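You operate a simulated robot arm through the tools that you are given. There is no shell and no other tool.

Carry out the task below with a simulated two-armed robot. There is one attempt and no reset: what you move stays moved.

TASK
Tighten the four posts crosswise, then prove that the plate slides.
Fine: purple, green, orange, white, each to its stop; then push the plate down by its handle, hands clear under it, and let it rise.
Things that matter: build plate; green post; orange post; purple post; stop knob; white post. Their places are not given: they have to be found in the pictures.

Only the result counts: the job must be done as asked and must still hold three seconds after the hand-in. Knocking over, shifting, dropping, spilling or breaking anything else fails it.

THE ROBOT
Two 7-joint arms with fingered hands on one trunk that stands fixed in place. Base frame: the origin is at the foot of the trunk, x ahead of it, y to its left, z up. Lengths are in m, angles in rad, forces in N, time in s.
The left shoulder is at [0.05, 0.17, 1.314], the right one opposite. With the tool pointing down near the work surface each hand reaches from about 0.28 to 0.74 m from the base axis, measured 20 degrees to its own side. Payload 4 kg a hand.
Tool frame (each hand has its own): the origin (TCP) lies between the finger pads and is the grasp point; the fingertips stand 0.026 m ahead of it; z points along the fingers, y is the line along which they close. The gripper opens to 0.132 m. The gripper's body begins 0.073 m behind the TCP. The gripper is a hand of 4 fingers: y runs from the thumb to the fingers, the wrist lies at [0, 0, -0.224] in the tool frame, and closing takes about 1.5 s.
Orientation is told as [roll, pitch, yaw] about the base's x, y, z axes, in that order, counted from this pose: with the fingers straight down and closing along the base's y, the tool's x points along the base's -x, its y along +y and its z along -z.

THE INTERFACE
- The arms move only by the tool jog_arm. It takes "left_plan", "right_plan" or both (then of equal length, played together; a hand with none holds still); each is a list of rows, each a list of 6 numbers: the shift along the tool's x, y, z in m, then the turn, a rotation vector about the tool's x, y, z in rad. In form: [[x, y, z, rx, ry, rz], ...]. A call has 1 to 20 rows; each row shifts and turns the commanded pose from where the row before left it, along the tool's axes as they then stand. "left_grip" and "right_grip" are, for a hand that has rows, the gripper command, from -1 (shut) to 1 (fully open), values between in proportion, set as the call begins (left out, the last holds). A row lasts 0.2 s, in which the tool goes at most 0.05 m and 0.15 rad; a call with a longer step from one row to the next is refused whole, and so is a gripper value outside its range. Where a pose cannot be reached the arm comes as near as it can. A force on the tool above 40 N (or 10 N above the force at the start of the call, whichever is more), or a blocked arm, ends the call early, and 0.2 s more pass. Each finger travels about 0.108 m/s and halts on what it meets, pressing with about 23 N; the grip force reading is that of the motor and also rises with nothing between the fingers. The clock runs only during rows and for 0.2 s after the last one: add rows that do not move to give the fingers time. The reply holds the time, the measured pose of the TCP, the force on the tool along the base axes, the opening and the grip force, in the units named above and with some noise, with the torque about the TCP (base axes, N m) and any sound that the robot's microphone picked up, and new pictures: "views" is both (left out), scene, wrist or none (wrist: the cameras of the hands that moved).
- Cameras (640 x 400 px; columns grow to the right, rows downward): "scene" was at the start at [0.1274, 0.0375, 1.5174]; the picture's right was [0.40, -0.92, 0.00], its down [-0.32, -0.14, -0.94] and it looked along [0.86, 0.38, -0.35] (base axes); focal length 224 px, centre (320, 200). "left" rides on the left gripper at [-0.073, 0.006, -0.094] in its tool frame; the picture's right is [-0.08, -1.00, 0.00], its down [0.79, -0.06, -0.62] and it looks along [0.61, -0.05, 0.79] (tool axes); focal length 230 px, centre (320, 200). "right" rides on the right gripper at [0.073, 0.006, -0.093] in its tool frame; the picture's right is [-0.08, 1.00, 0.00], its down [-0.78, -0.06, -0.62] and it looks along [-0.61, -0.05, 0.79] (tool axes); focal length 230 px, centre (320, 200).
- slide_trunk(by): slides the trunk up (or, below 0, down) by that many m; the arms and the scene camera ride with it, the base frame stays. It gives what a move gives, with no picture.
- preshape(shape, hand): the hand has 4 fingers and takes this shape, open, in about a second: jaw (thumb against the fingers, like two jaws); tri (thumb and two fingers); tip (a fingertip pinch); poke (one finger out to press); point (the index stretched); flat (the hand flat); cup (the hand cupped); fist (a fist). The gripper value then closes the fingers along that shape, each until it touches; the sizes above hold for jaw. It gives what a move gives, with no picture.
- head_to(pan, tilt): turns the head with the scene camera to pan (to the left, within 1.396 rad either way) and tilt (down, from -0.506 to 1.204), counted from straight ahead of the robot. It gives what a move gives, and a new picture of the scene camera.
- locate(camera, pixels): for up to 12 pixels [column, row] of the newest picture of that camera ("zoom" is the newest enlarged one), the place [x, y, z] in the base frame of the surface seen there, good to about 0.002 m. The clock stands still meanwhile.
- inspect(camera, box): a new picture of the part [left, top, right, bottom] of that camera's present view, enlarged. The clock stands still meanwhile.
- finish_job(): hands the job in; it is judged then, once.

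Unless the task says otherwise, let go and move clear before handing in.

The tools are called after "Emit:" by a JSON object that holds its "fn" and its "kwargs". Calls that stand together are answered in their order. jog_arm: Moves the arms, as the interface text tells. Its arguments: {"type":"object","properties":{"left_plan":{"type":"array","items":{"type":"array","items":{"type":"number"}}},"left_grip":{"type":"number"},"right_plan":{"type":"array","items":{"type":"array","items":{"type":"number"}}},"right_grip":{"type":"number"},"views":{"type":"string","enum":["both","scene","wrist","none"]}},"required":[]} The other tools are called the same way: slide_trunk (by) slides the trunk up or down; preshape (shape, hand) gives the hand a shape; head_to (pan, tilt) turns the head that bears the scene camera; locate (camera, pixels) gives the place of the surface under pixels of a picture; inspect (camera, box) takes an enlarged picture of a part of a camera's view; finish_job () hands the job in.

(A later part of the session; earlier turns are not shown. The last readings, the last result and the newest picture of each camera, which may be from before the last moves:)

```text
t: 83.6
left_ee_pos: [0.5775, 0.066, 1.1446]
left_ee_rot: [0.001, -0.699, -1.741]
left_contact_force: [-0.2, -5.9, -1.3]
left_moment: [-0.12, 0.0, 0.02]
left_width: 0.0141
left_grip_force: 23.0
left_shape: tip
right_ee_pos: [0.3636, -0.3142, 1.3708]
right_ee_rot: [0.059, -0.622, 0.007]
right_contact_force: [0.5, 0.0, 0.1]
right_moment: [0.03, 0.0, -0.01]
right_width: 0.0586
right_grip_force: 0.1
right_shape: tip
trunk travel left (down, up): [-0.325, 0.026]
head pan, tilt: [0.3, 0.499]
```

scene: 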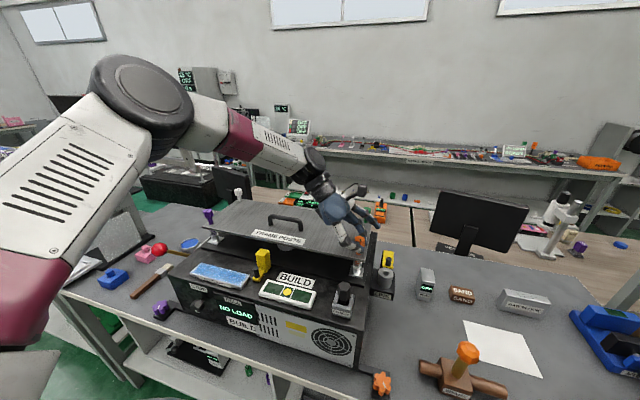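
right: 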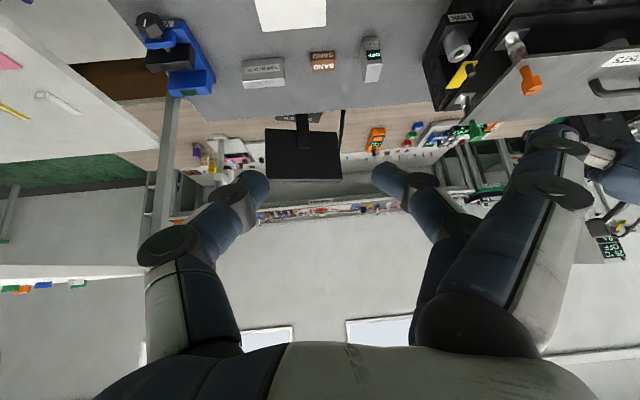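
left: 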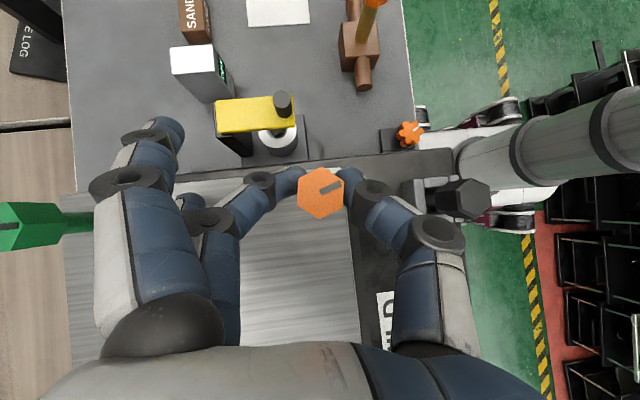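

The mark is at about -160° with the grip still square. I'll continue 0.3 rad in smaller steps, expecting the stop near 180°.

Emit:
{"fn": "jog_arm", "kwargs": {"left_plan": [[0, 0.0003, 0, 0.0483, 0, 0.0574], [0, 0.0003, 0, 0.0483, 0, 0.0574], [0, 0.0003, 0, 0.0483, 0, 0.0574], [0, 0.0003, 0, 0.0483, 0, 0.0574], [0, 0, 0, 0, 0, 0]], "views": "wrist"}}

Emit:
{"fn": "inspect", "kwargs": {"camera": "left", "box": [250, 140, 400, 260]}}

```text
t: 84.8
left_ee_pos: [0.5787, 0.0649, 1.146]
left_ee_rot: [-0.001, -0.7, -2.042]
left_contact_force: [-3.1, -9.5, -4.8]
left_moment: [-0.08, 0.03, 0.02]
left_width: 0.0135
left_grip_force: 22.9
left_shape: tip
right_ee_pos: [0.3627, -0.3147, 1.3714]
right_ee_rot: [0.056, -0.624, 0.007]
right_contact_force: [0.3, -0.3, -0.2]
right_moment: [-0.01, 0.0, -0.03]
right_width: 0.0589
right_grip_force: 0.1
right_shape: tip
trunk travel left (down, up): [-0.325, 0.026]
head pan, tilt: [0.3, 0.499]
```

left: 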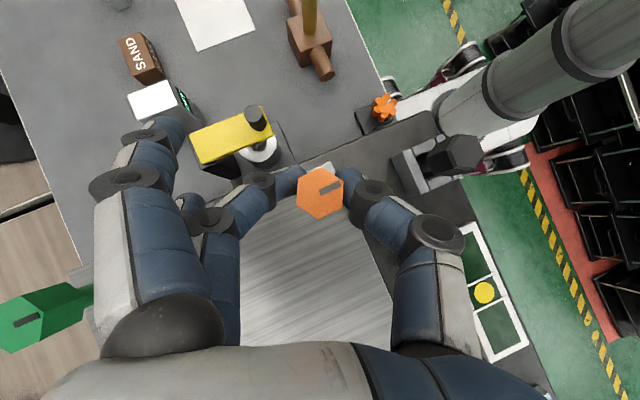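

```text
3.33 times, centred on (325, 200) of left
```

zoom: 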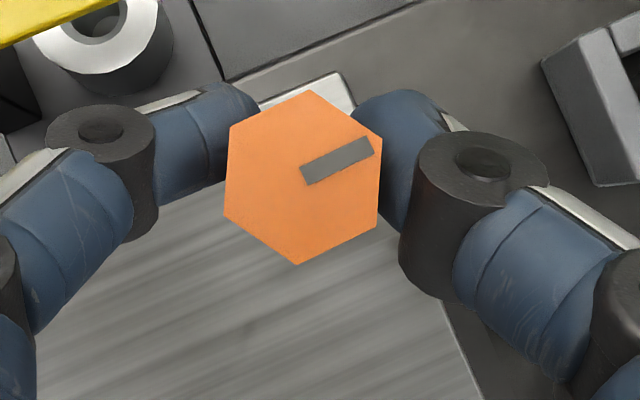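

Mark at about -177° with no slip yet. I'll push in small steps to find the stop.

Emit:
{"fn": "jog_arm", "kwargs": {"left_plan": [[0, 0.0002, 0, 0.0322, 0, 0.0382], [0, 0.0002, 0, 0.0322, 0, 0.0382], [0, 0.0002, 0, 0.0322, 0, 0.0382], [0, 0, 0, 0, 0, 0]], "views": "wrist"}}

Emit:
{"fn": "inspect", "kwargs": {"camera": "left", "box": [280, 160, 360, 230]}}

```text
t: 85.8
left_ee_pos: [0.5792, 0.0644, 1.146]
left_ee_rot: [-0.003, -0.7, -2.188]
left_contact_force: [-6.6, -9.8, -6.9]
left_moment: [-0.11, 0.02, 0.25]
left_width: 0.0128
left_grip_force: 22.9
left_shape: tip
right_ee_pos: [0.3637, -0.3139, 1.3716]
right_ee_rot: [0.057, -0.623, 0.007]
right_contact_force: [-0.2, 0.0, 0.2]
right_moment: [0.03, -0.04, 0.01]
right_width: 0.0588
right_grip_force: 0.1
right_shape: tip
trunk travel left (down, up): [-0.325, 0.026]
head pan, tilt: [0.3, 0.499]
```

left: 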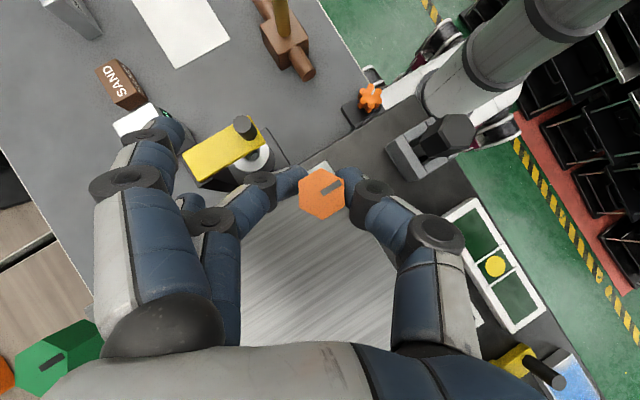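

```text
5.71 times, centred on (320, 195) of left
```

zoom: 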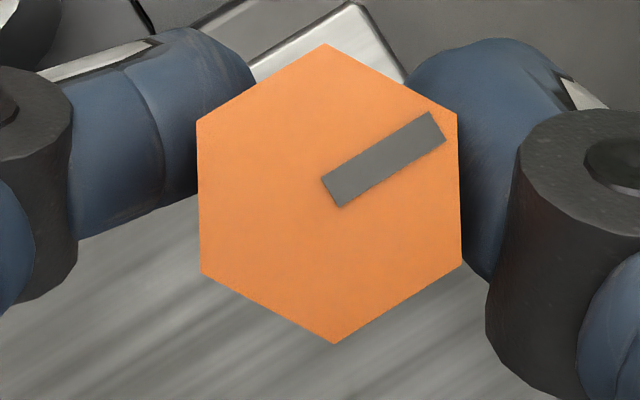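

The torque jumped to 0.25, indicating the stop. I'll measure the mark angle.

Emit:
{"fn": "locate", "kwargs": {"camera": "zoom", "pixels": [[323, 50], [452, 119], [455, 260], [335, 337], [206, 270], [203, 122], [333, 190], [436, 122]]}}

```text
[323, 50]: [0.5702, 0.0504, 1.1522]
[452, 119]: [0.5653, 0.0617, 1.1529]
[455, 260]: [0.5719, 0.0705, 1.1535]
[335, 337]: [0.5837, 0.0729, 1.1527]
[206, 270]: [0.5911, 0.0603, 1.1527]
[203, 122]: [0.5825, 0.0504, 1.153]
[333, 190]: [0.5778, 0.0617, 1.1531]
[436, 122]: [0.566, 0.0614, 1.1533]
```

Orange's mark is at 180°, at its stop like the others. I'll release and rise.

Emit:
{"fn": "jog_arm", "kwargs": {"left_plan": [[0, 0, 0, 0, 0, 0], [0, 0, 0, 0, 0, 0], [0, 0, 0, 0, 0, 0], [0, 0, 0, 0, 0, 0], [-0.0193, 0, -0.0229, 0, 0, 0], [-0.0193, 0, -0.0229, 0, 0, 0], [-0.0193, 0, -0.0229, 0, 0, 0], [-0.0193, 0, -0.0229, 0, 0, 0], [0, 0, 0, 0, 0, 0]], "left_grip": -0.1, "views": "both"}}

Emit:
{"fn": "inspect", "kwargs": {"camera": "scene", "box": [180, 180, 400, 320]}}

```text
t: 87.8
left_ee_pos: [0.5796, 0.0678, 1.2666]
left_ee_rot: [-0.001, -0.699, -2.19]
left_contact_force: [0.1, -0.2, -0.1]
left_moment: [0.01, 0.03, 0.01]
left_width: 0.0587
left_grip_force: 0.0
left_shape: tip
right_ee_pos: [0.3638, -0.3133, 1.3726]
right_ee_rot: [0.056, -0.621, 0.006]
right_contact_force: [0.5, -0.6, -0.2]
right_moment: [0.02, 0.0, -0.03]
right_width: 0.0585
right_grip_force: 0.1
right_shape: tip
trunk travel left (down, up): [-0.325, 0.026]
head pan, tilt: [0.3, 0.499]
```

scene: 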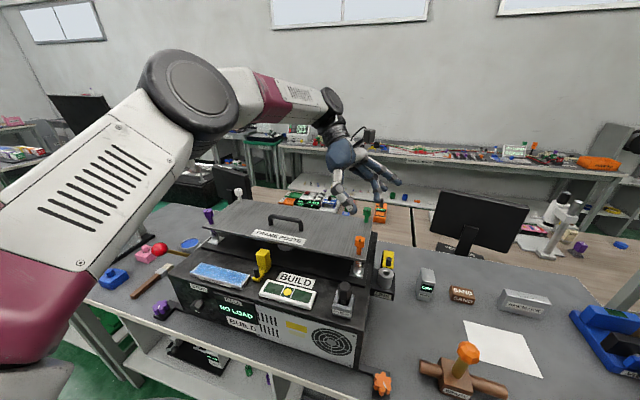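
left: 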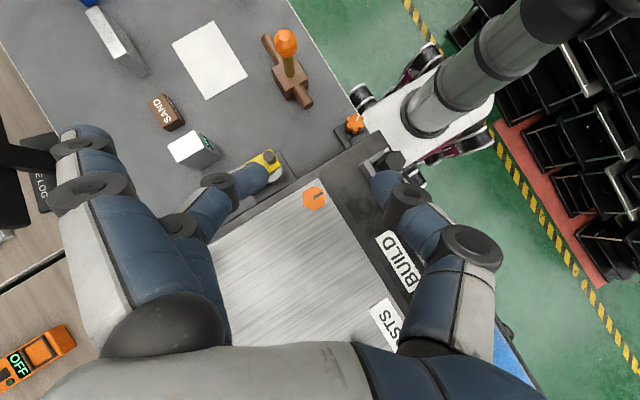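

```text
2.86 times, centred on (290, 250) of scene
```

zoom: 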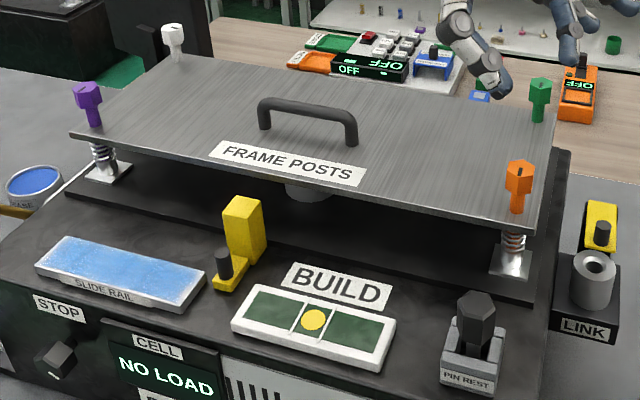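

All three turned posts have their marks toward -x. Now I'll bring the left hand back to the middle-front, then swing it counter-clockwise to face the white post.

Emit:
{"fn": "jog_arm", "kwargs": {"left_plan": [[0.0094, -0.0344, -0.0141, 0, 0, 0], [0.0094, -0.0344, -0.0141, 0, 0, 0], [0.0094, -0.0344, -0.0141, 0, 0, 0], [0.0094, -0.0344, -0.0141, 0, 0, 0], [0.0094, -0.0344, -0.0141, 0, 0, 0], [0.0094, -0.0344, -0.0141, 0, 0, 0], [0.0094, -0.0344, -0.0141, 0, 0, 0], [0, 0, 0, 0, 0, 0]], "views": "none"}}

Emit:
{"fn": "jog_arm", "kwargs": {"left_plan": [[0, 0, 0, -0.0902, 0, -0.1071], [0, 0, 0, -0.0902, 0, -0.1071], [0, 0, 0, -0.0902, 0, -0.1071], [0, 0, 0, -0.0902, 0, -0.1071], [0, 0, 0, -0.0902, 0, -0.1071], [0, 0, 0, -0.0902, 0, -0.1071], [0, 0, 0, -0.0902, 0, -0.1071], [0, 0, 0, -0.0902, 0, -0.1071], [0, 0, 0, -0.0902, 0, -0.1071], [0, 0, 0, -0.0902, 0, -0.1071], [0, 0, 0, -0.0902, 0, -0.1071], [0, 0, 0, -0.0902, 0, -0.1071], [0, 0, 0, -0.0902, 0, -0.1071], [0, 0, 0, -0.0902, 0, -0.1071], [0, 0, 0, -0.0902, 0, -0.1071], [0, 0, 0, -0.0902, 0, -0.1071], [0, 0, 0, -0.0902, 0, -0.1071], [0, 0, 0, -0.0902, 0, -0.1071], [0, 0, 0, -0.0902, 0, -0.1071], [0, 0, 0, 0, 0, 0]], "views": "both"}}

```text
t: 89.6
left_ee_pos: [0.4467, 0.2967, 1.2984]
left_ee_rot: [-0.003, -0.703, -2.19]
left_contact_force: [-0.2, 0.0, -0.7]
left_moment: [0.02, 0.02, -0.01]
left_width: 0.059
left_grip_force: 0.0
left_shape: tip
right_ee_pos: [0.3632, -0.3141, 1.3712]
right_ee_rot: [0.058, -0.622, 0.008]
right_contact_force: [-0.3, 0.3, 0.0]
right_moment: [0.0, -0.03, 0.02]
right_width: 0.0587
right_grip_force: 0.1
right_shape: tip
trunk travel left (down, up): [-0.325, 0.026]
head pan, tilt: [0.3, 0.499]
```

```text
t: 93.8
left_ee_pos: [0.4783, 0.3318, 1.2604]
left_ee_rot: [-0.086, -0.657, 0.545]
left_contact_force: [0.0, 0.4, -0.4]
left_moment: [0.03, -0.02, 0.04]
left_width: 0.0589
left_grip_force: 0.0
left_shape: tip
left hand out of reach, approached as far as the arm can: row 14, 15, 16, 17, 18, 19
right_ee_pos: [0.3611, -0.313, 1.3713]
right_ee_rot: [0.056, -0.623, 0.006]
right_contact_force: [-0.7, 0.0, 0.5]
right_moment: [0.02, 0.04, 0.03]
right_width: 0.059
right_grip_force: 0.1
right_shape: tip
trunk travel left (down, up): [-0.325, 0.026]
head pan, tilt: [0.3, 0.499]
```

scene: 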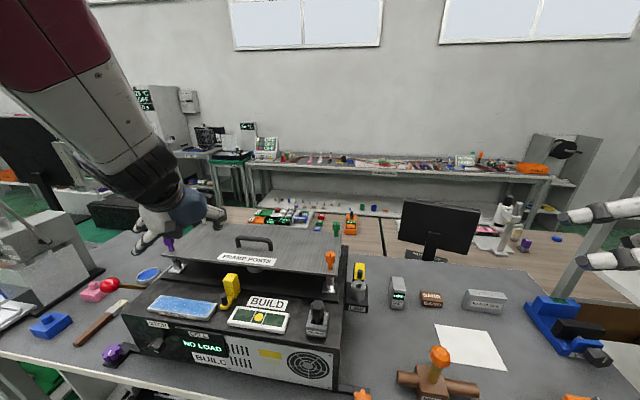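
left: 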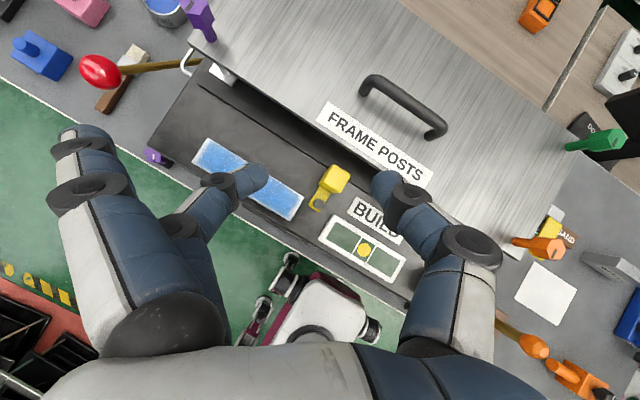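

Near the body the arm ran out of its inner reach, and the scene view looks shifted. I'll check that known points still locate correctly.

Emit:
{"fn": "locate", "kwargs": {"camera": "scene", "pixels": [[330, 260], [336, 228], [168, 246], [155, 343], [110, 354], [253, 246]]}}

Emit:
{"fn": "jog_arm", "kwargs": {"left_plan": [[0, 0, 0, 0, 0, 0]], "views": "scene"}}

```text
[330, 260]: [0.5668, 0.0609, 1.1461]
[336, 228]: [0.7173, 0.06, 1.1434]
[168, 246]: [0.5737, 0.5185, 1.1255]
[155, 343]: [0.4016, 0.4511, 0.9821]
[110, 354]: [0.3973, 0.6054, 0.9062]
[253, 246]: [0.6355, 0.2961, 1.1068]
```

```text
t: 94.2
left_ee_pos: [0.4791, 0.3309, 1.2626]
left_ee_rot: [-0.088, -0.656, 0.543]
left_contact_force: [-0.3, -0.1, 0.2]
left_moment: [-0.01, 0.01, -0.02]
left_width: 0.0588
left_grip_force: 0.0
left_shape: tip
right_ee_pos: [0.3629, -0.3124, 1.3716]
right_ee_rot: [0.056, -0.622, 0.007]
right_contact_force: [-0.6, 0.4, 0.4]
right_moment: [0.0, -0.02, 0.01]
right_width: 0.059
right_grip_force: 0.1
right_shape: tip
trunk travel left (down, up): [-0.325, 0.026]
head pan, tilt: [0.3, 0.499]
```

scene: 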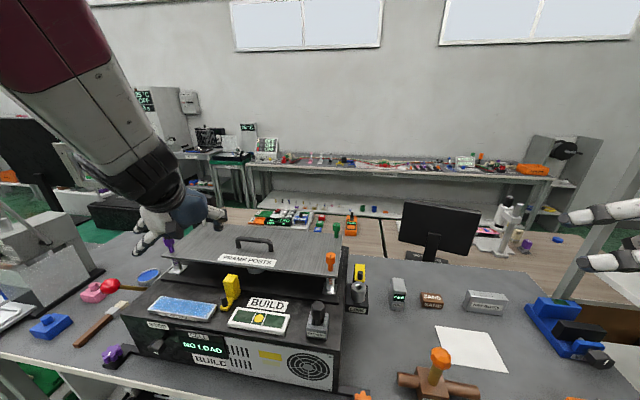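

Known points still locate correctly, so only the head was nudged by the arm. I'll move the left hand outward toward the white post at high level.

Emit:
{"fn": "jog_arm", "kwargs": {"left_plan": [[-0.0267, 0.0057, 0.0259, 0, 0, 0], [-0.0267, 0.0057, 0.0259, 0, 0, 0], [-0.0267, 0.0057, 0.0259, 0, 0, 0], [-0.0267, 0.0057, 0.0259, 0, 0, 0], [-0.0267, 0.0057, 0.0259, 0, 0, 0], [-0.0267, 0.0057, 0.0259, 0, 0, 0], [-0.0267, 0.0057, 0.0259, 0, 0, 0], [0, 0, 0, 0, 0, 0], [0, 0, 0, 0, 0, 0]], "views": "both"}}

```text
t: 96.2
left_ee_pos: [0.6921, 0.4848, 1.2537]
left_ee_rot: [-0.001, -0.699, 0.474]
left_contact_force: [-0.7, -0.1, 0.2]
left_moment: [-0.01, 0.02, 0.01]
left_width: 0.0591
left_grip_force: 0.0
left_shape: tip
right_ee_pos: [0.3636, -0.3132, 1.3717]
right_ee_rot: [0.058, -0.62, 0.008]
right_contact_force: [-0.2, 0.7, 0.4]
right_moment: [0.01, -0.01, 0.02]
right_width: 0.0589
right_grip_force: 0.0
right_shape: tip
trunk travel left (down, up): [-0.325, 0.026]
head pan, tilt: [0.3, 0.499]
```

scene: 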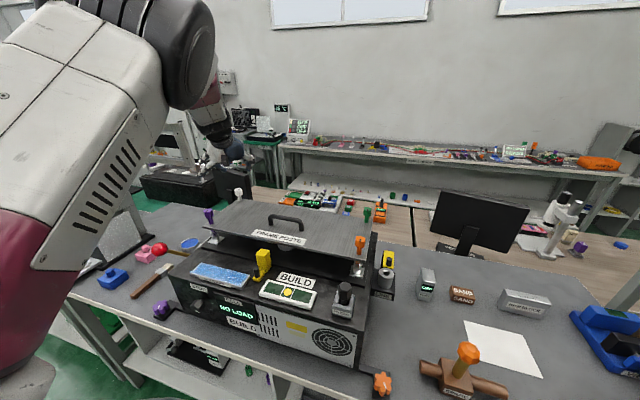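
left: 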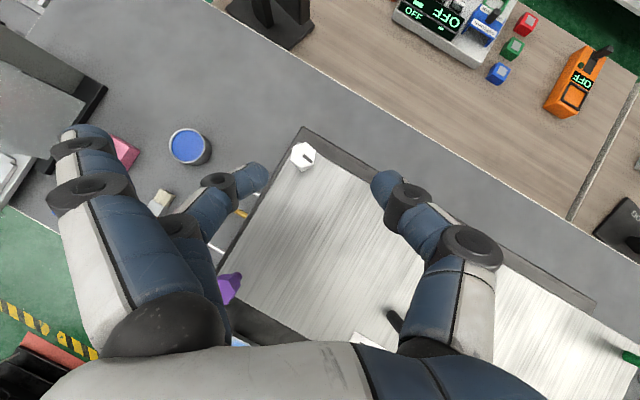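

The hand is now at (0.692, 0.485, 1.254), and the white head shows at (303,155). I'll zoom in to measure it.

Emit:
{"fn": "inspect", "kwargs": {"camera": "left", "box": [278, 130, 328, 180]}}

```text
8.00 times, centred on (303, 155) of left
```

zoom: 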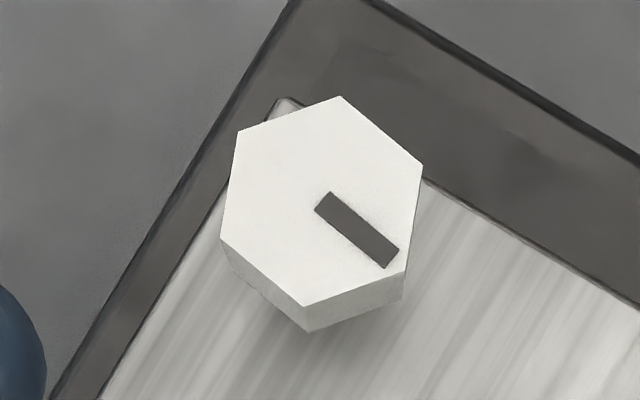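

Emit:
{"fn": "locate", "kwargs": {"camera": "zoom", "pixels": [[243, 135], [339, 102], [416, 167], [402, 266], [306, 300], [227, 235], [325, 203], [388, 258]]}}

```text
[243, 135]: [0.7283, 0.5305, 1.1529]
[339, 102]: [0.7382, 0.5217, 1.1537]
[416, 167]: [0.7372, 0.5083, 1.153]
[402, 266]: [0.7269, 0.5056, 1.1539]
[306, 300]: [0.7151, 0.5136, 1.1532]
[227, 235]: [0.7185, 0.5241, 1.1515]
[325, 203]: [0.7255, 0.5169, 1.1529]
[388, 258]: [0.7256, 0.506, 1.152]
```

White's centre is (0.7274, 0.5173) with its mark at about -97°, so flats align at yaw 23°. I'll increase the tilt to 0.85 for reach and position above it.

Emit:
{"fn": "jog_arm", "kwargs": {"left_plan": [[0, 0, 0, 0, -0.149, 0], [0, 0, 0, 0.0556, 0, 0.0488], [-0.01245, 0.0081, 0.017, 0, 0, 0], [-0.01245, 0.0081, 0.017, 0, 0, 0], [0, 0, 0, 0, 0, 0], [0, 0, 0, 0, 0, 0]], "views": "both"}}

Emit:
{"fn": "inspect", "kwargs": {"camera": "left", "box": [280, 140, 360, 220]}}

```text
t: 97.6
left_ee_pos: [0.7279, 0.5113, 1.2494]
left_ee_rot: [0.002, -0.848, 0.401]
left_contact_force: [-1.1, -0.7, -0.9]
left_moment: [-0.03, 0.0, 0.01]
left_width: 0.0588
left_grip_force: 0.1
left_shape: tip
right_ee_pos: [0.3636, -0.3123, 1.3718]
right_ee_rot: [0.056, -0.621, 0.005]
right_contact_force: [-0.2, -0.5, 0.9]
right_moment: [-0.01, 0.0, 0.02]
right_width: 0.0588
right_grip_force: 0.0
right_shape: tip
trunk travel left (down, up): [-0.325, 0.026]
head pan, tilt: [0.3, 0.499]
```

scene: 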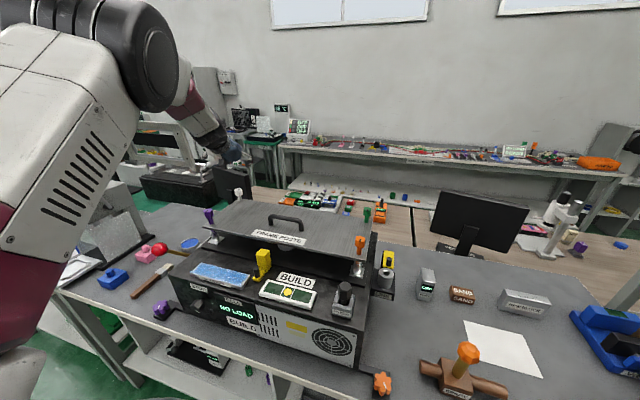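
left: 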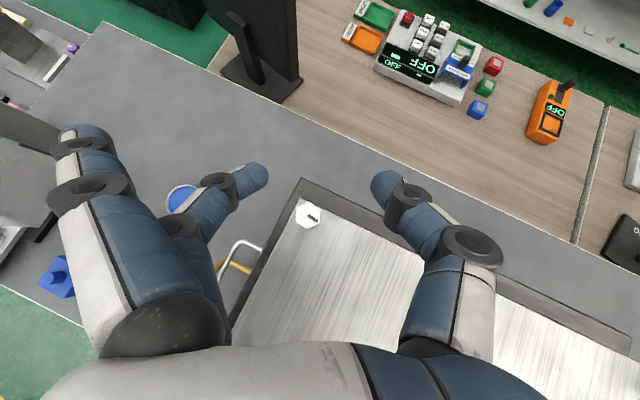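

```text
5.00 times, centred on (320, 180) of left
```

zoom: 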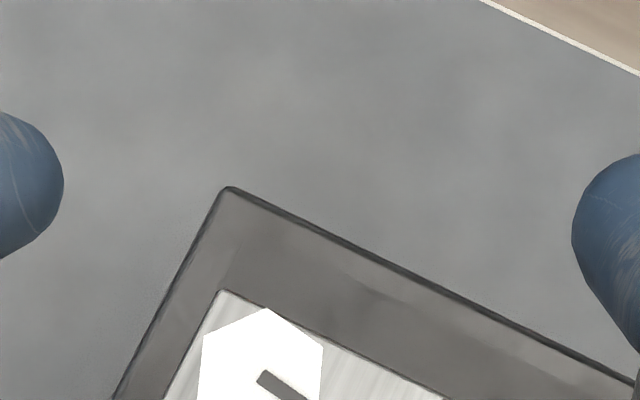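

Emit:
{"fn": "inspect", "kwargs": {"camera": "left", "box": [283, 190, 333, 240]}}

Emit:
{"fn": "jog_arm", "kwargs": {"left_plan": [[0, 0, 0, 0, 0, 0]], "views": "none"}}

```text
8.00 times, centred on (308, 215) of left
```

zoom: 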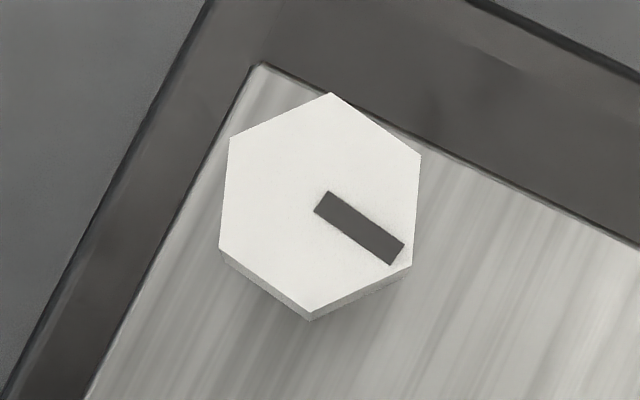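

```text
t: 98.0
left_ee_pos: [0.7249, 0.5107, 1.2502]
left_ee_rot: [0.0, -0.85, 0.4]
left_contact_force: [-0.7, -0.2, -0.4]
left_moment: [0.02, 0.01, 0.02]
left_width: 0.0589
left_grip_force: 0.1
left_shape: tip
right_ee_pos: [0.3631, -0.3146, 1.3718]
right_ee_rot: [0.056, -0.623, 0.007]
right_contact_force: [-0.5, -0.1, -0.6]
right_moment: [-0.02, -0.05, 0.01]
right_width: 0.0589
right_grip_force: 0.1
right_shape: tip
trunk travel left (down, up): [-0.325, 0.026]
head pan, tilt: [0.3, 0.499]
```

Emit:
{"fn": "locate", "kwargs": {"camera": "zoom", "pixels": [[235, 142], [330, 98], [415, 160], [406, 262], [310, 308], [224, 244], [325, 203], [395, 255]]}}

```text
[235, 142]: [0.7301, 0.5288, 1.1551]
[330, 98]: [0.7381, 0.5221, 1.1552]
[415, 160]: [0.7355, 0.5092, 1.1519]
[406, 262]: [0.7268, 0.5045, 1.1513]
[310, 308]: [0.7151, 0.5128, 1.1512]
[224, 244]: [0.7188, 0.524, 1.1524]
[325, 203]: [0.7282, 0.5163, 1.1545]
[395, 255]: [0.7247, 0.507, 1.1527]
```

The mark measures about -98°, with the centre at (0.7274, 0.517); the image and readings both show I need about 5 mm along +y of the tool. I'll correct and descend.

Emit:
{"fn": "jog_arm", "kwargs": {"left_plan": [[0, 0.0054, 0, 0.03, 0, 0.0264], [0.0197, 0, 0.0173, 0, 0, 0], [0.0197, 0, 0.0173, 0, 0, 0], [0.0197, 0, 0.0173, 0, 0, 0], [0.0197, 0, 0.0173, 0, 0, 0], [0, 0, 0, 0, 0, 0], [0, 0, 0, 0, 0, 0]], "views": "both"}}

Emit:
{"fn": "inspect", "kwargs": {"camera": "left", "box": [240, 140, 400, 260]}}

```text
t: 99.6
left_ee_pos: [0.7233, 0.5196, 1.1453]
left_ee_rot: [-0.001, -0.847, 0.358]
left_contact_force: [0.1, -0.6, 0.2]
left_moment: [-0.02, 0.02, 0.04]
left_width: 0.0592
left_grip_force: 0.0
left_shape: tip
right_ee_pos: [0.3638, -0.3136, 1.3723]
right_ee_rot: [0.056, -0.622, 0.006]
right_contact_force: [0.6, 0.6, 0.5]
right_moment: [-0.01, 0.04, 0.0]
right_width: 0.0587
right_grip_force: 0.1
right_shape: tip
trunk travel left (down, up): [-0.325, 0.026]
head pan, tilt: [0.3, 0.499]
```

scene: 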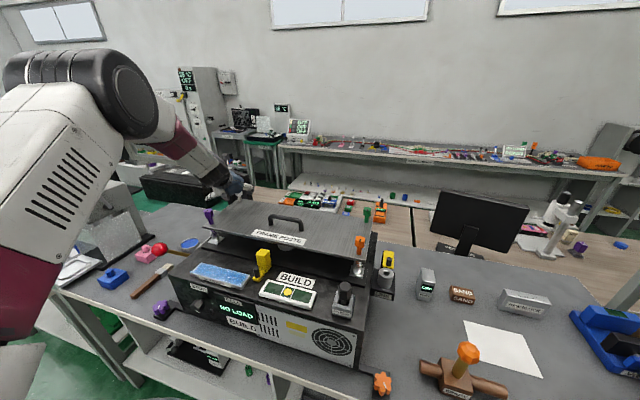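
left: 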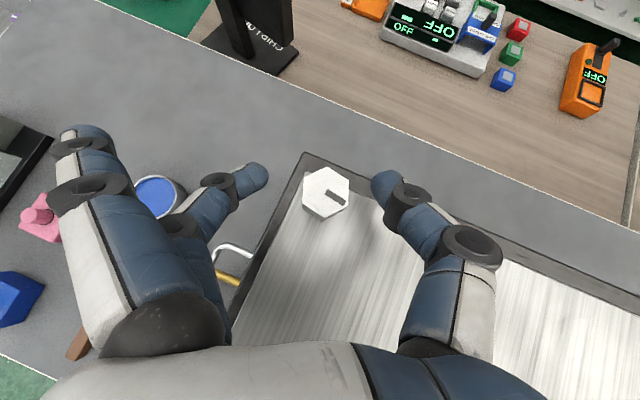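

```text
3.33 times, centred on (320, 200) of left
```

zoom: 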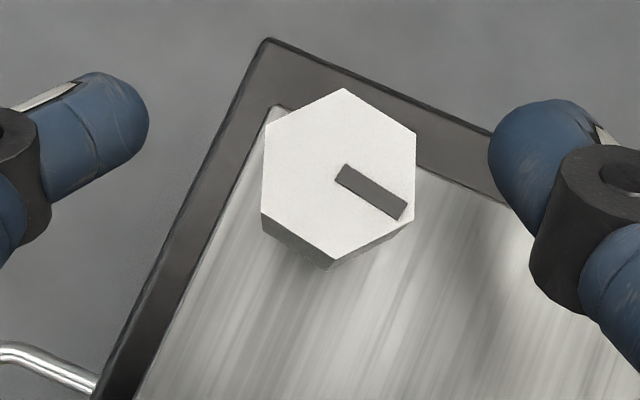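

The flats are well aligned and the head is about 2 mm toward the thumb. I'll nudge and close.

Emit:
{"fn": "jog_arm", "kwargs": {"left_plan": [[0, -0.002, 0, 0, 0, 0], [0, 0, 0, 0, 0, 0], [0, 0, 0, 0, 0, 0], [0, 0, 0, 0, 0, 0], [0, 0, 0, 0, 0, 0], [0, 0, 0, 0, 0, 0]], "left_grip": -1, "views": "wrist"}}

Emit:
{"fn": "inspect", "kwargs": {"camera": "left", "box": [250, 140, 400, 260]}}

```text
t: 101.0
left_ee_pos: [0.7261, 0.5177, 1.1445]
left_ee_rot: [-0.001, -0.848, 0.36]
left_contact_force: [6.5, 2.6, 0.2]
left_moment: [0.06, -0.08, -0.01]
left_width: 0.0111
left_grip_force: 23.5
left_shape: tip
right_ee_pos: [0.3652, -0.3126, 1.3724]
right_ee_rot: [0.056, -0.621, 0.007]
right_contact_force: [0.0, 0.8, 0.0]
right_moment: [0.01, -0.02, 0.0]
right_width: 0.0589
right_grip_force: 0.1
right_shape: tip
trunk travel left (down, up): [-0.325, 0.026]
head pan, tilt: [0.3, 0.499]
```

left: 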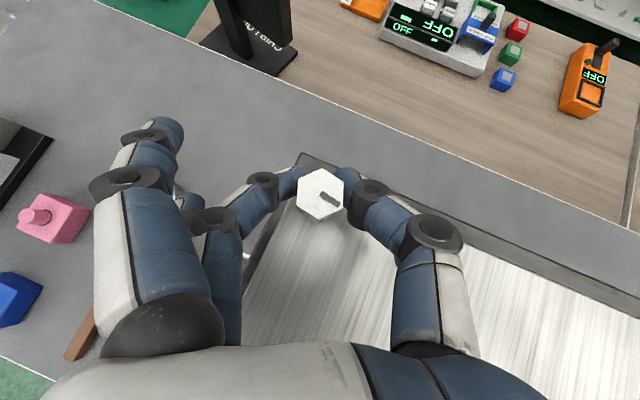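

```text
3.33 times, centred on (325, 200) of left
```

zoom: 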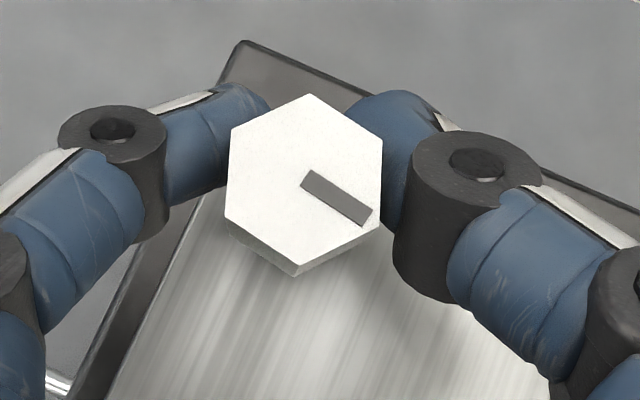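

The grip on white is good. I'll turn clockwise 0.4 rad.

Emit:
{"fn": "jog_arm", "kwargs": {"left_plan": [[0, 0.0003, 0, 0.075, 0, 0.0662], [0, 0.0003, 0, 0.075, 0, 0.0662], [0, 0.0003, 0, 0.075, 0, 0.0662], [0, 0.0003, 0, 0.075, 0, 0.0662], [0, 0, 0, 0, 0, 0]], "views": "both"}}

Emit:
{"fn": "inspect", "kwargs": {"camera": "left", "box": [250, 140, 400, 260]}}

```text
t: 102.2
left_ee_pos: [0.7241, 0.517, 1.1453]
left_ee_rot: [0.001, -0.851, -0.044]
left_contact_force: [12.3, 2.0, 8.3]
left_moment: [0.06, -0.17, 0.04]
left_width: 0.0108
left_grip_force: 22.7
left_shape: tip
right_ee_pos: [0.3641, -0.313, 1.3709]
right_ee_rot: [0.055, -0.622, 0.008]
right_contact_force: [0.1, 0.2, 0.4]
right_moment: [0.01, 0.01, 0.02]
right_width: 0.0589
right_grip_force: 0.1
right_shape: tip
trunk travel left (down, up): [-0.325, 0.026]
head pan, tilt: [0.3, 0.499]
```

scene: 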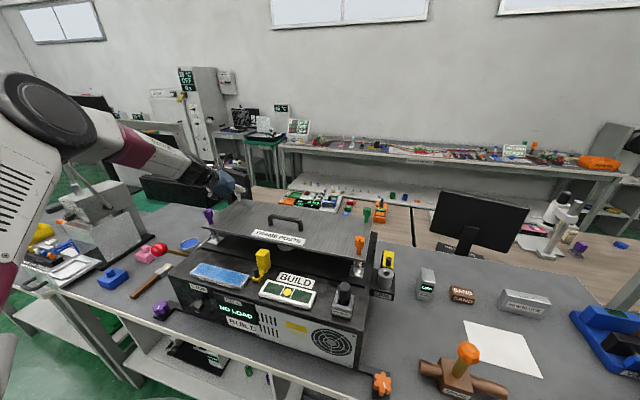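
left: 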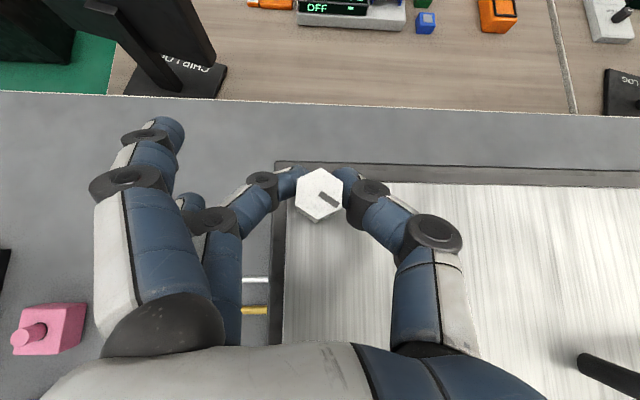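

```text
3.33 times, centred on (325, 200) of left
```

zoom: 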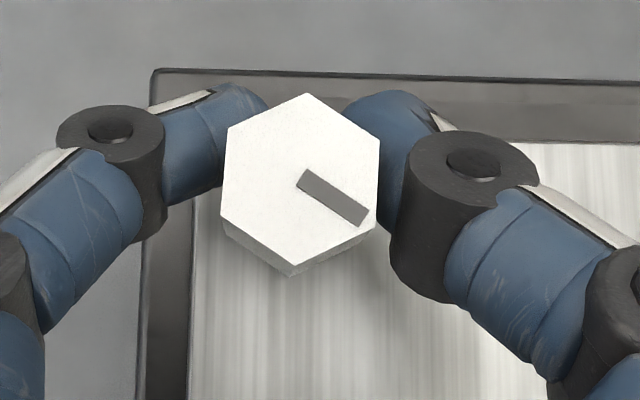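

White follows with no slip (about -121°). I'll continue 0.2 rad more before regripping.

Emit:
{"fn": "jog_arm", "kwargs": {"left_plan": [[0, 0.0003, 0, 0.075, 0, 0.0662], [0, 0.0003, 0, 0.075, 0, 0.0662], [0, 0, 0, 0, 0, 0]], "views": "wrist"}}

Emit:
{"fn": "inspect", "kwargs": {"camera": "left", "box": [250, 140, 400, 260]}}

```text
t: 103.0
left_ee_pos: [0.7261, 0.5172, 1.1451]
left_ee_rot: [0.002, -0.849, -0.244]
left_contact_force: [14.4, 0.3, 8.5]
left_moment: [0.0, -0.25, -0.01]
left_width: 0.0104
left_grip_force: 23.4
left_shape: tip
right_ee_pos: [0.3643, -0.3132, 1.3707]
right_ee_rot: [0.056, -0.62, 0.007]
right_contact_force: [-0.5, -0.1, 0.8]
right_moment: [-0.01, 0.01, 0.0]
right_width: 0.0586
right_grip_force: 0.0
right_shape: tip
trunk travel left (down, up): [-0.325, 0.026]
head pan, tilt: [0.3, 0.499]
```

left: 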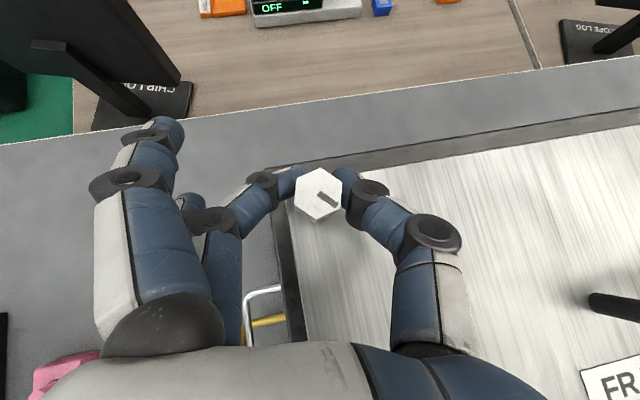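

```text
3.33 times, centred on (325, 200) of left
```

zoom: 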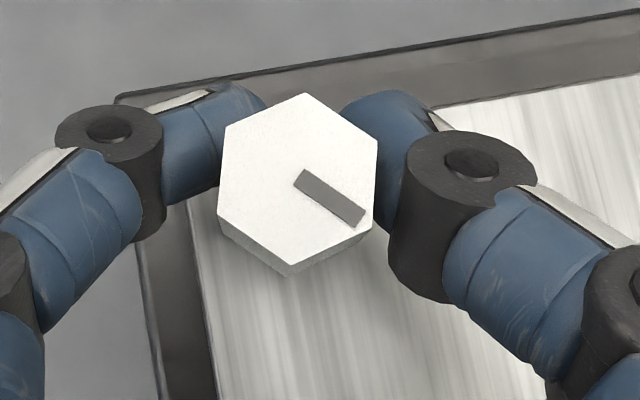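

Still no slip at about -133°. The reach limit is near, so I'll open, swing the hand back counter-clockwise by 60° around the post and regrip on the next flats.

Emit:
{"fn": "jog_arm", "kwargs": {"left_plan": [[0, 0, 0, 0, 0, 0], [0, 0, 0, 0, 0, 0], [0, 0, 0, 0, 0, 0], [0, -0.0005, 0, -0.1122, 0, -0.099], [0, -0.0005, 0, -0.1122, 0, -0.099], [0, -0.0005, 0, -0.1122, 0, -0.099], [0, -0.0005, 0, -0.1122, 0, -0.099], [0, -0.0005, 0, -0.1122, 0, -0.099], [0, -0.0005, 0, -0.1122, 0, -0.099], [0, -0.0005, 0, -0.1122, 0, -0.099], [0, 0, 0, 0, 0, 0], [0, 0, 0, 0, 0, 0]], "left_grip": -0.1, "views": "both"}}

Emit:
{"fn": "inspect", "kwargs": {"camera": "left", "box": [240, 140, 400, 260]}}

```text
t: 105.6
left_ee_pos: [0.7254, 0.5132, 1.1426]
left_ee_rot: [-0.001, -0.849, 0.807]
left_contact_force: [0.2, 0.3, 0.0]
left_moment: [-0.01, 0.02, -0.01]
left_width: 0.0586
left_grip_force: 0.0
left_shape: tip
right_ee_pos: [0.3628, -0.3134, 1.3702]
right_ee_rot: [0.056, -0.621, 0.008]
right_contact_force: [0.2, -0.1, 0.4]
right_moment: [-0.02, -0.02, 0.0]
right_width: 0.0589
right_grip_force: 0.0
right_shape: tip
trunk travel left (down, up): [-0.325, 0.026]
head pan, tilt: [0.3, 0.499]
```

scene: 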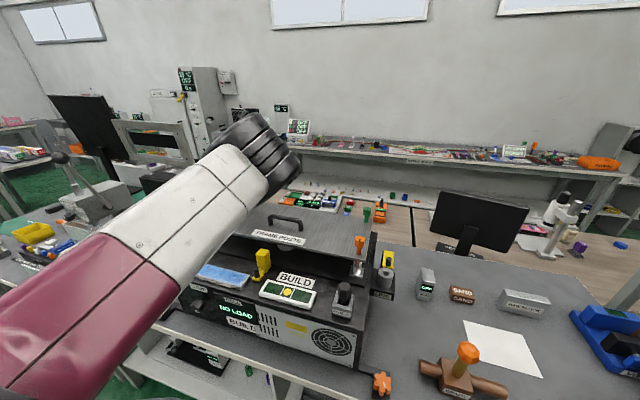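
left: 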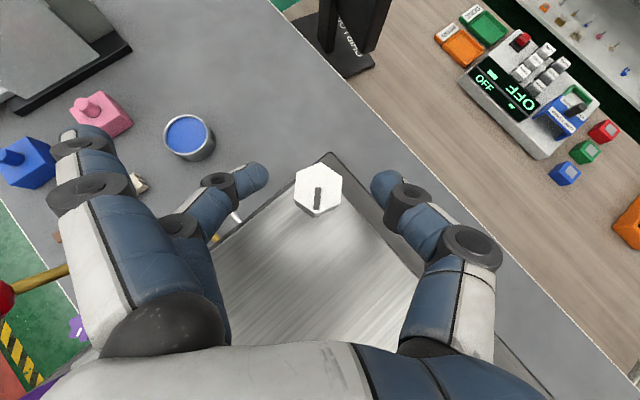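

```text
3.33 times, centred on (320, 200) of left
```

zoom: 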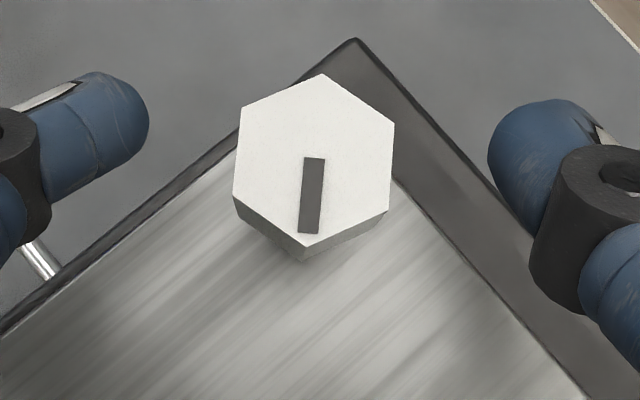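

The next flats align within about 4°. I'll trim the pose slightly and close.

Emit:
{"fn": "jog_arm", "kwargs": {"left_plan": [[-0.0013, 0.0015, 0.0013, 0.0375, 0, 0.0331], [0, 0, 0, 0, 0, 0], [0, 0, 0, 0, 0, 0], [0, 0, 0, 0, 0, 0], [0, 0, 0, 0, 0, 0], [0, 0, 0, 0, 0, 0]], "left_grip": -1, "views": "wrist"}}

Emit:
{"fn": "jog_arm", "kwargs": {"left_plan": [[0, 0.0003, 0, 0.075, 0, 0.0662], [0, 0.0003, 0, 0.075, 0, 0.0662], [0, 0.0003, 0, 0.075, 0, 0.0662], [0, 0.0003, 0, 0.075, 0, 0.0662], [0, 0, 0, 0, 0, 0]], "views": "wrist"}}

Emit:
{"fn": "inspect", "kwargs": {"camera": "left", "box": [250, 140, 400, 260]}}

```text
t: 107.0
left_ee_pos: [0.7254, 0.5175, 1.1429]
left_ee_rot: [0.0, -0.847, 0.756]
left_contact_force: [5.3, 4.9, 0.2]
left_moment: [0.01, -0.06, 0.03]
left_width: 0.01
left_grip_force: 23.0
left_shape: tip
right_ee_pos: [0.3632, -0.3128, 1.372]
right_ee_rot: [0.057, -0.623, 0.006]
right_contact_force: [0.1, 0.3, 0.6]
right_moment: [0.0, 0.0, 0.04]
right_width: 0.0587
right_grip_force: 0.0
right_shape: tip
trunk travel left (down, up): [-0.325, 0.026]
head pan, tilt: [0.3, 0.499]
```

left: 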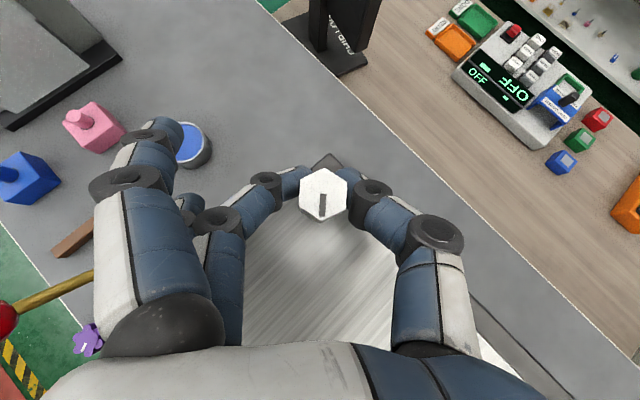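

```text
t: 108.2
left_ee_pos: [0.7253, 0.5186, 1.1428]
left_ee_rot: [0.0, -0.847, 0.355]
left_contact_force: [10.6, 3.9, -2.5]
left_moment: [0.06, -0.09, 0.05]
left_width: 0.0095
left_grip_force: 23.0
left_shape: tip
right_ee_pos: [0.3654, -0.3142, 1.3725]
right_ee_rot: [0.055, -0.622, 0.007]
right_contact_force: [-0.3, -0.1, 0.5]
right_moment: [0.01, 0.02, 0.04]
right_width: 0.0587
right_grip_force: 0.1
right_shape: tip
trunk travel left (down, up): [-0.325, 0.026]
head pan, tilt: [0.3, 0.499]
```

left: 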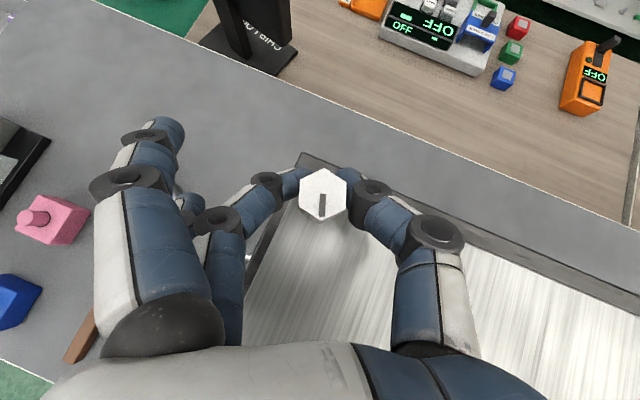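

```text
3.33 times, centred on (325, 200) of left
```

zoom: 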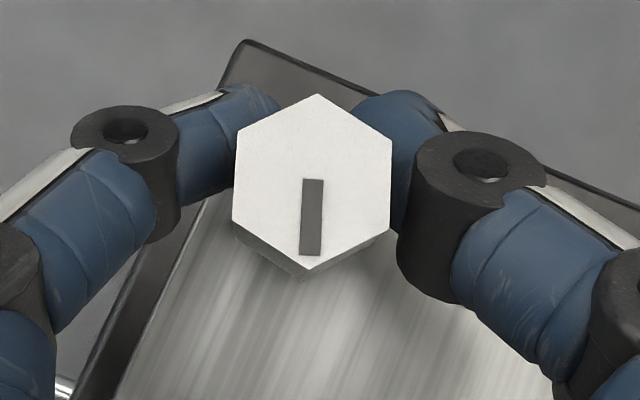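

White follows well and is at about -156°. I'll continue in steps toward the stop.

Emit:
{"fn": "jog_arm", "kwargs": {"left_plan": [[0, 0.0003, 0, 0.075, 0, 0.0662], [0, 0.0003, 0, 0.075, 0, 0.0662], [0, 0.0003, 0, 0.075, 0, 0.0662], [0, 0.0002, 0, 0.0375, 0, 0.0331], [0, 0, 0, 0, 0, 0]], "views": "wrist"}}

Emit:
{"fn": "inspect", "kwargs": {"camera": "left", "box": [250, 140, 400, 260]}}

```text
t: 109.4
left_ee_pos: [0.7262, 0.5184, 1.1441]
left_ee_rot: [0.001, -0.847, 0.003]
left_contact_force: [12.3, 0.5, -3.6]
left_moment: [0.05, -0.11, 0.03]
left_width: 0.0089
left_grip_force: 22.9
left_shape: tip
right_ee_pos: [0.365, -0.3134, 1.3713]
right_ee_rot: [0.056, -0.621, 0.007]
right_contact_force: [-0.5, 0.2, -0.5]
right_moment: [0.03, 0.02, -0.03]
right_width: 0.059
right_grip_force: 0.0
right_shape: tip
trunk travel left (down, up): [-0.325, 0.026]
head pan, tilt: [0.3, 0.499]
```

left: 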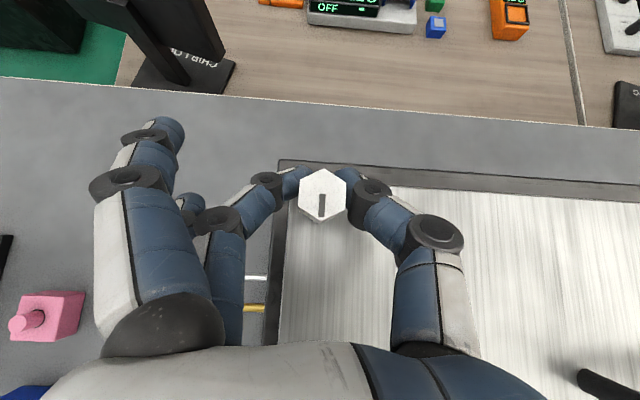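

```text
3.33 times, centred on (325, 200) of left
```

zoom: 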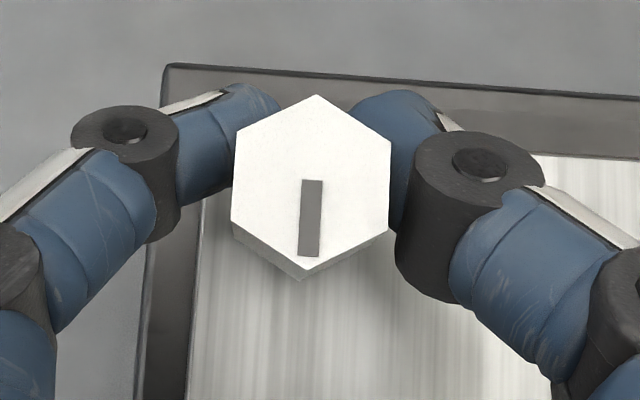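

Now at about -176° with no torque yet. I'll push in small steps.

Emit:
{"fn": "jog_arm", "kwargs": {"left_plan": [[0, 0.0002, 0, 0.0375, 0, 0.0331], [0, 0.0002, 0, 0.0375, 0, 0.0331], [0, 0.0002, 0, 0.0375, 0, 0.0331], [0, 0.0002, 0, 0.0375, 0, 0.0331], [0, 0, 0, 0, 0, 0]], "views": "both"}}

Emit:
{"fn": "inspect", "kwargs": {"camera": "left", "box": [280, 160, 360, 230]}}

```text
t: 110.6
left_ee_pos: [0.7261, 0.5192, 1.1428]
left_ee_rot: [0.0, -0.849, -0.197]
left_contact_force: [22.4, -2.6, 0.7]
left_moment: [0.09, -0.2, 0.3]
left_width: 0.0085
left_grip_force: 22.8
left_shape: tip
right_ee_pos: [0.3667, -0.3133, 1.3711]
right_ee_rot: [0.056, -0.62, 0.008]
right_contact_force: [0.2, -0.8, 0.9]
right_moment: [0.0, -0.03, 0.0]
right_width: 0.0591
right_grip_force: 0.0
right_shape: tip
trunk travel left (down, up): [-0.325, 0.026]
head pan, tilt: [0.3, 0.499]
```

scene: 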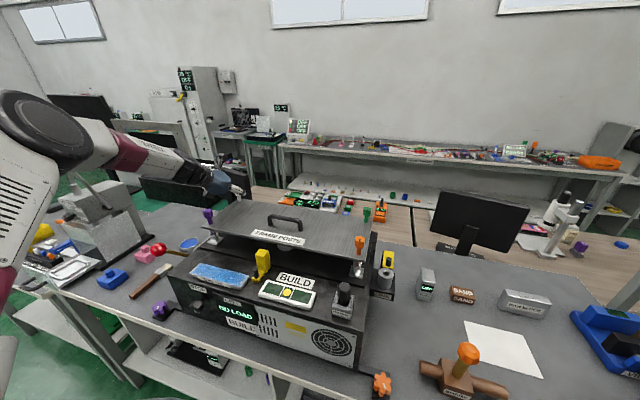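
left: 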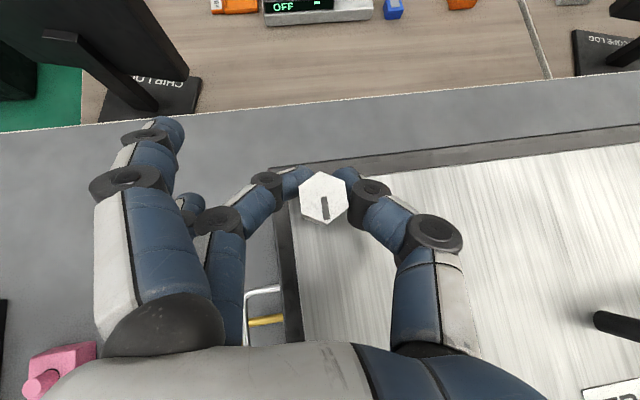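

```text
5.71 times, centred on (320, 195) of left
```

zoom: 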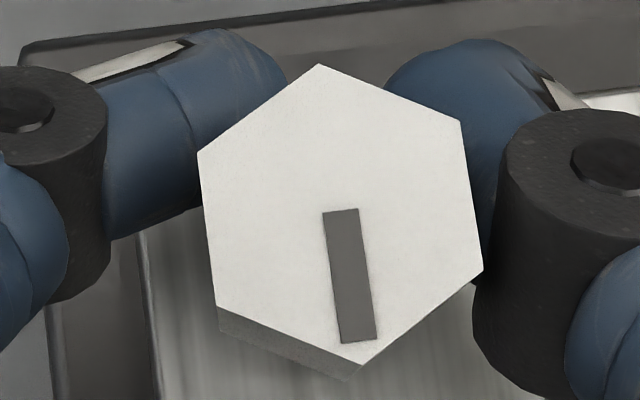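

The torque rose to 0.30 and the head lags the hand, so the stop is reached. I'll measure the white mark's angle.

Emit:
{"fn": "locate", "kwargs": {"camera": "zoom", "pixels": [[318, 70], [455, 125], [476, 267], [362, 358], [220, 302], [204, 155], [340, 215], [358, 335]]}}

Emit:
{"fn": "jog_arm", "kwargs": {"left_plan": [[0, 0, 0, 0, 0, 0], [0, 0, 0, 0, 0, 0], [0, 0, 0, 0, 0, 0], [0, 0, 0, 0, 0, 0], [-0.0225, 0, -0.0198, 0, 0, 0], [-0.0225, 0, -0.0198, 0, 0, 0], [-0.0225, 0, -0.0198, 0, 0, 0], [-0.0225, 0, -0.0198, 0, 0, 0], [0, 0, 0, 0, 0, 0]], "left_grip": -0.1, "views": "both"}}

```text
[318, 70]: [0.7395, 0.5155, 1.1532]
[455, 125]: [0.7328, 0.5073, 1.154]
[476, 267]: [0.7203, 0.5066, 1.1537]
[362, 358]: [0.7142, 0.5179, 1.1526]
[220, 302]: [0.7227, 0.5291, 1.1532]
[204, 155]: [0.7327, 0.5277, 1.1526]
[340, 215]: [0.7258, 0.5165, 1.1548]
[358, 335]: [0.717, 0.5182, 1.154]
```

```text
t: 112.6
left_ee_pos: [0.7241, 0.519, 1.2654]
left_ee_rot: [-0.001, -0.847, -0.196]
left_contact_force: [0.3, -0.3, 0.4]
left_moment: [-0.01, 0.01, -0.02]
left_width: 0.0585
left_grip_force: 0.0
left_shape: tip
right_ee_pos: [0.3636, -0.3134, 1.3717]
right_ee_rot: [0.056, -0.622, 0.008]
right_contact_force: [0.3, 0.8, 0.3]
right_moment: [-0.03, 0.0, -0.03]
right_width: 0.0591
right_grip_force: 0.0
right_shape: tip
trunk travel left (down, up): [-0.325, 0.026]
head pan, tilt: [0.3, 0.499]
```

scene: 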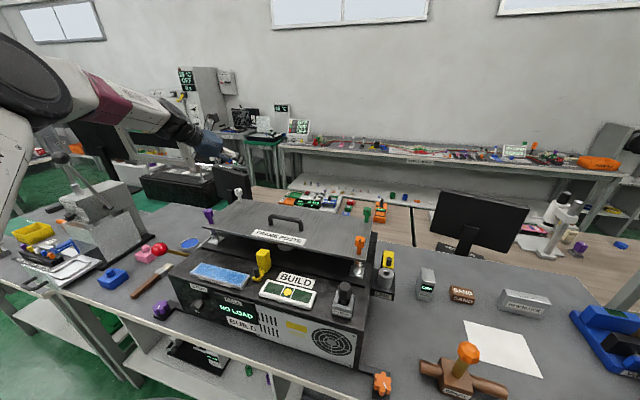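
left: 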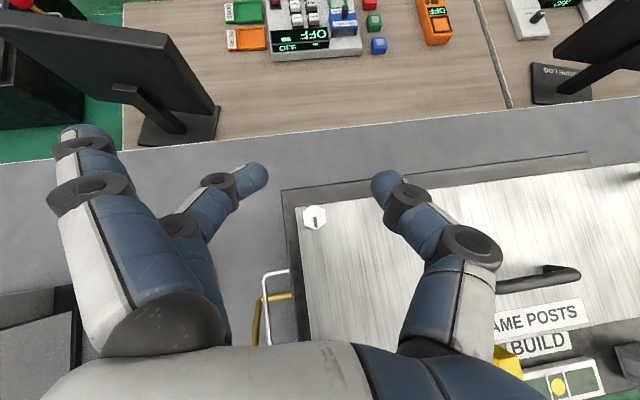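

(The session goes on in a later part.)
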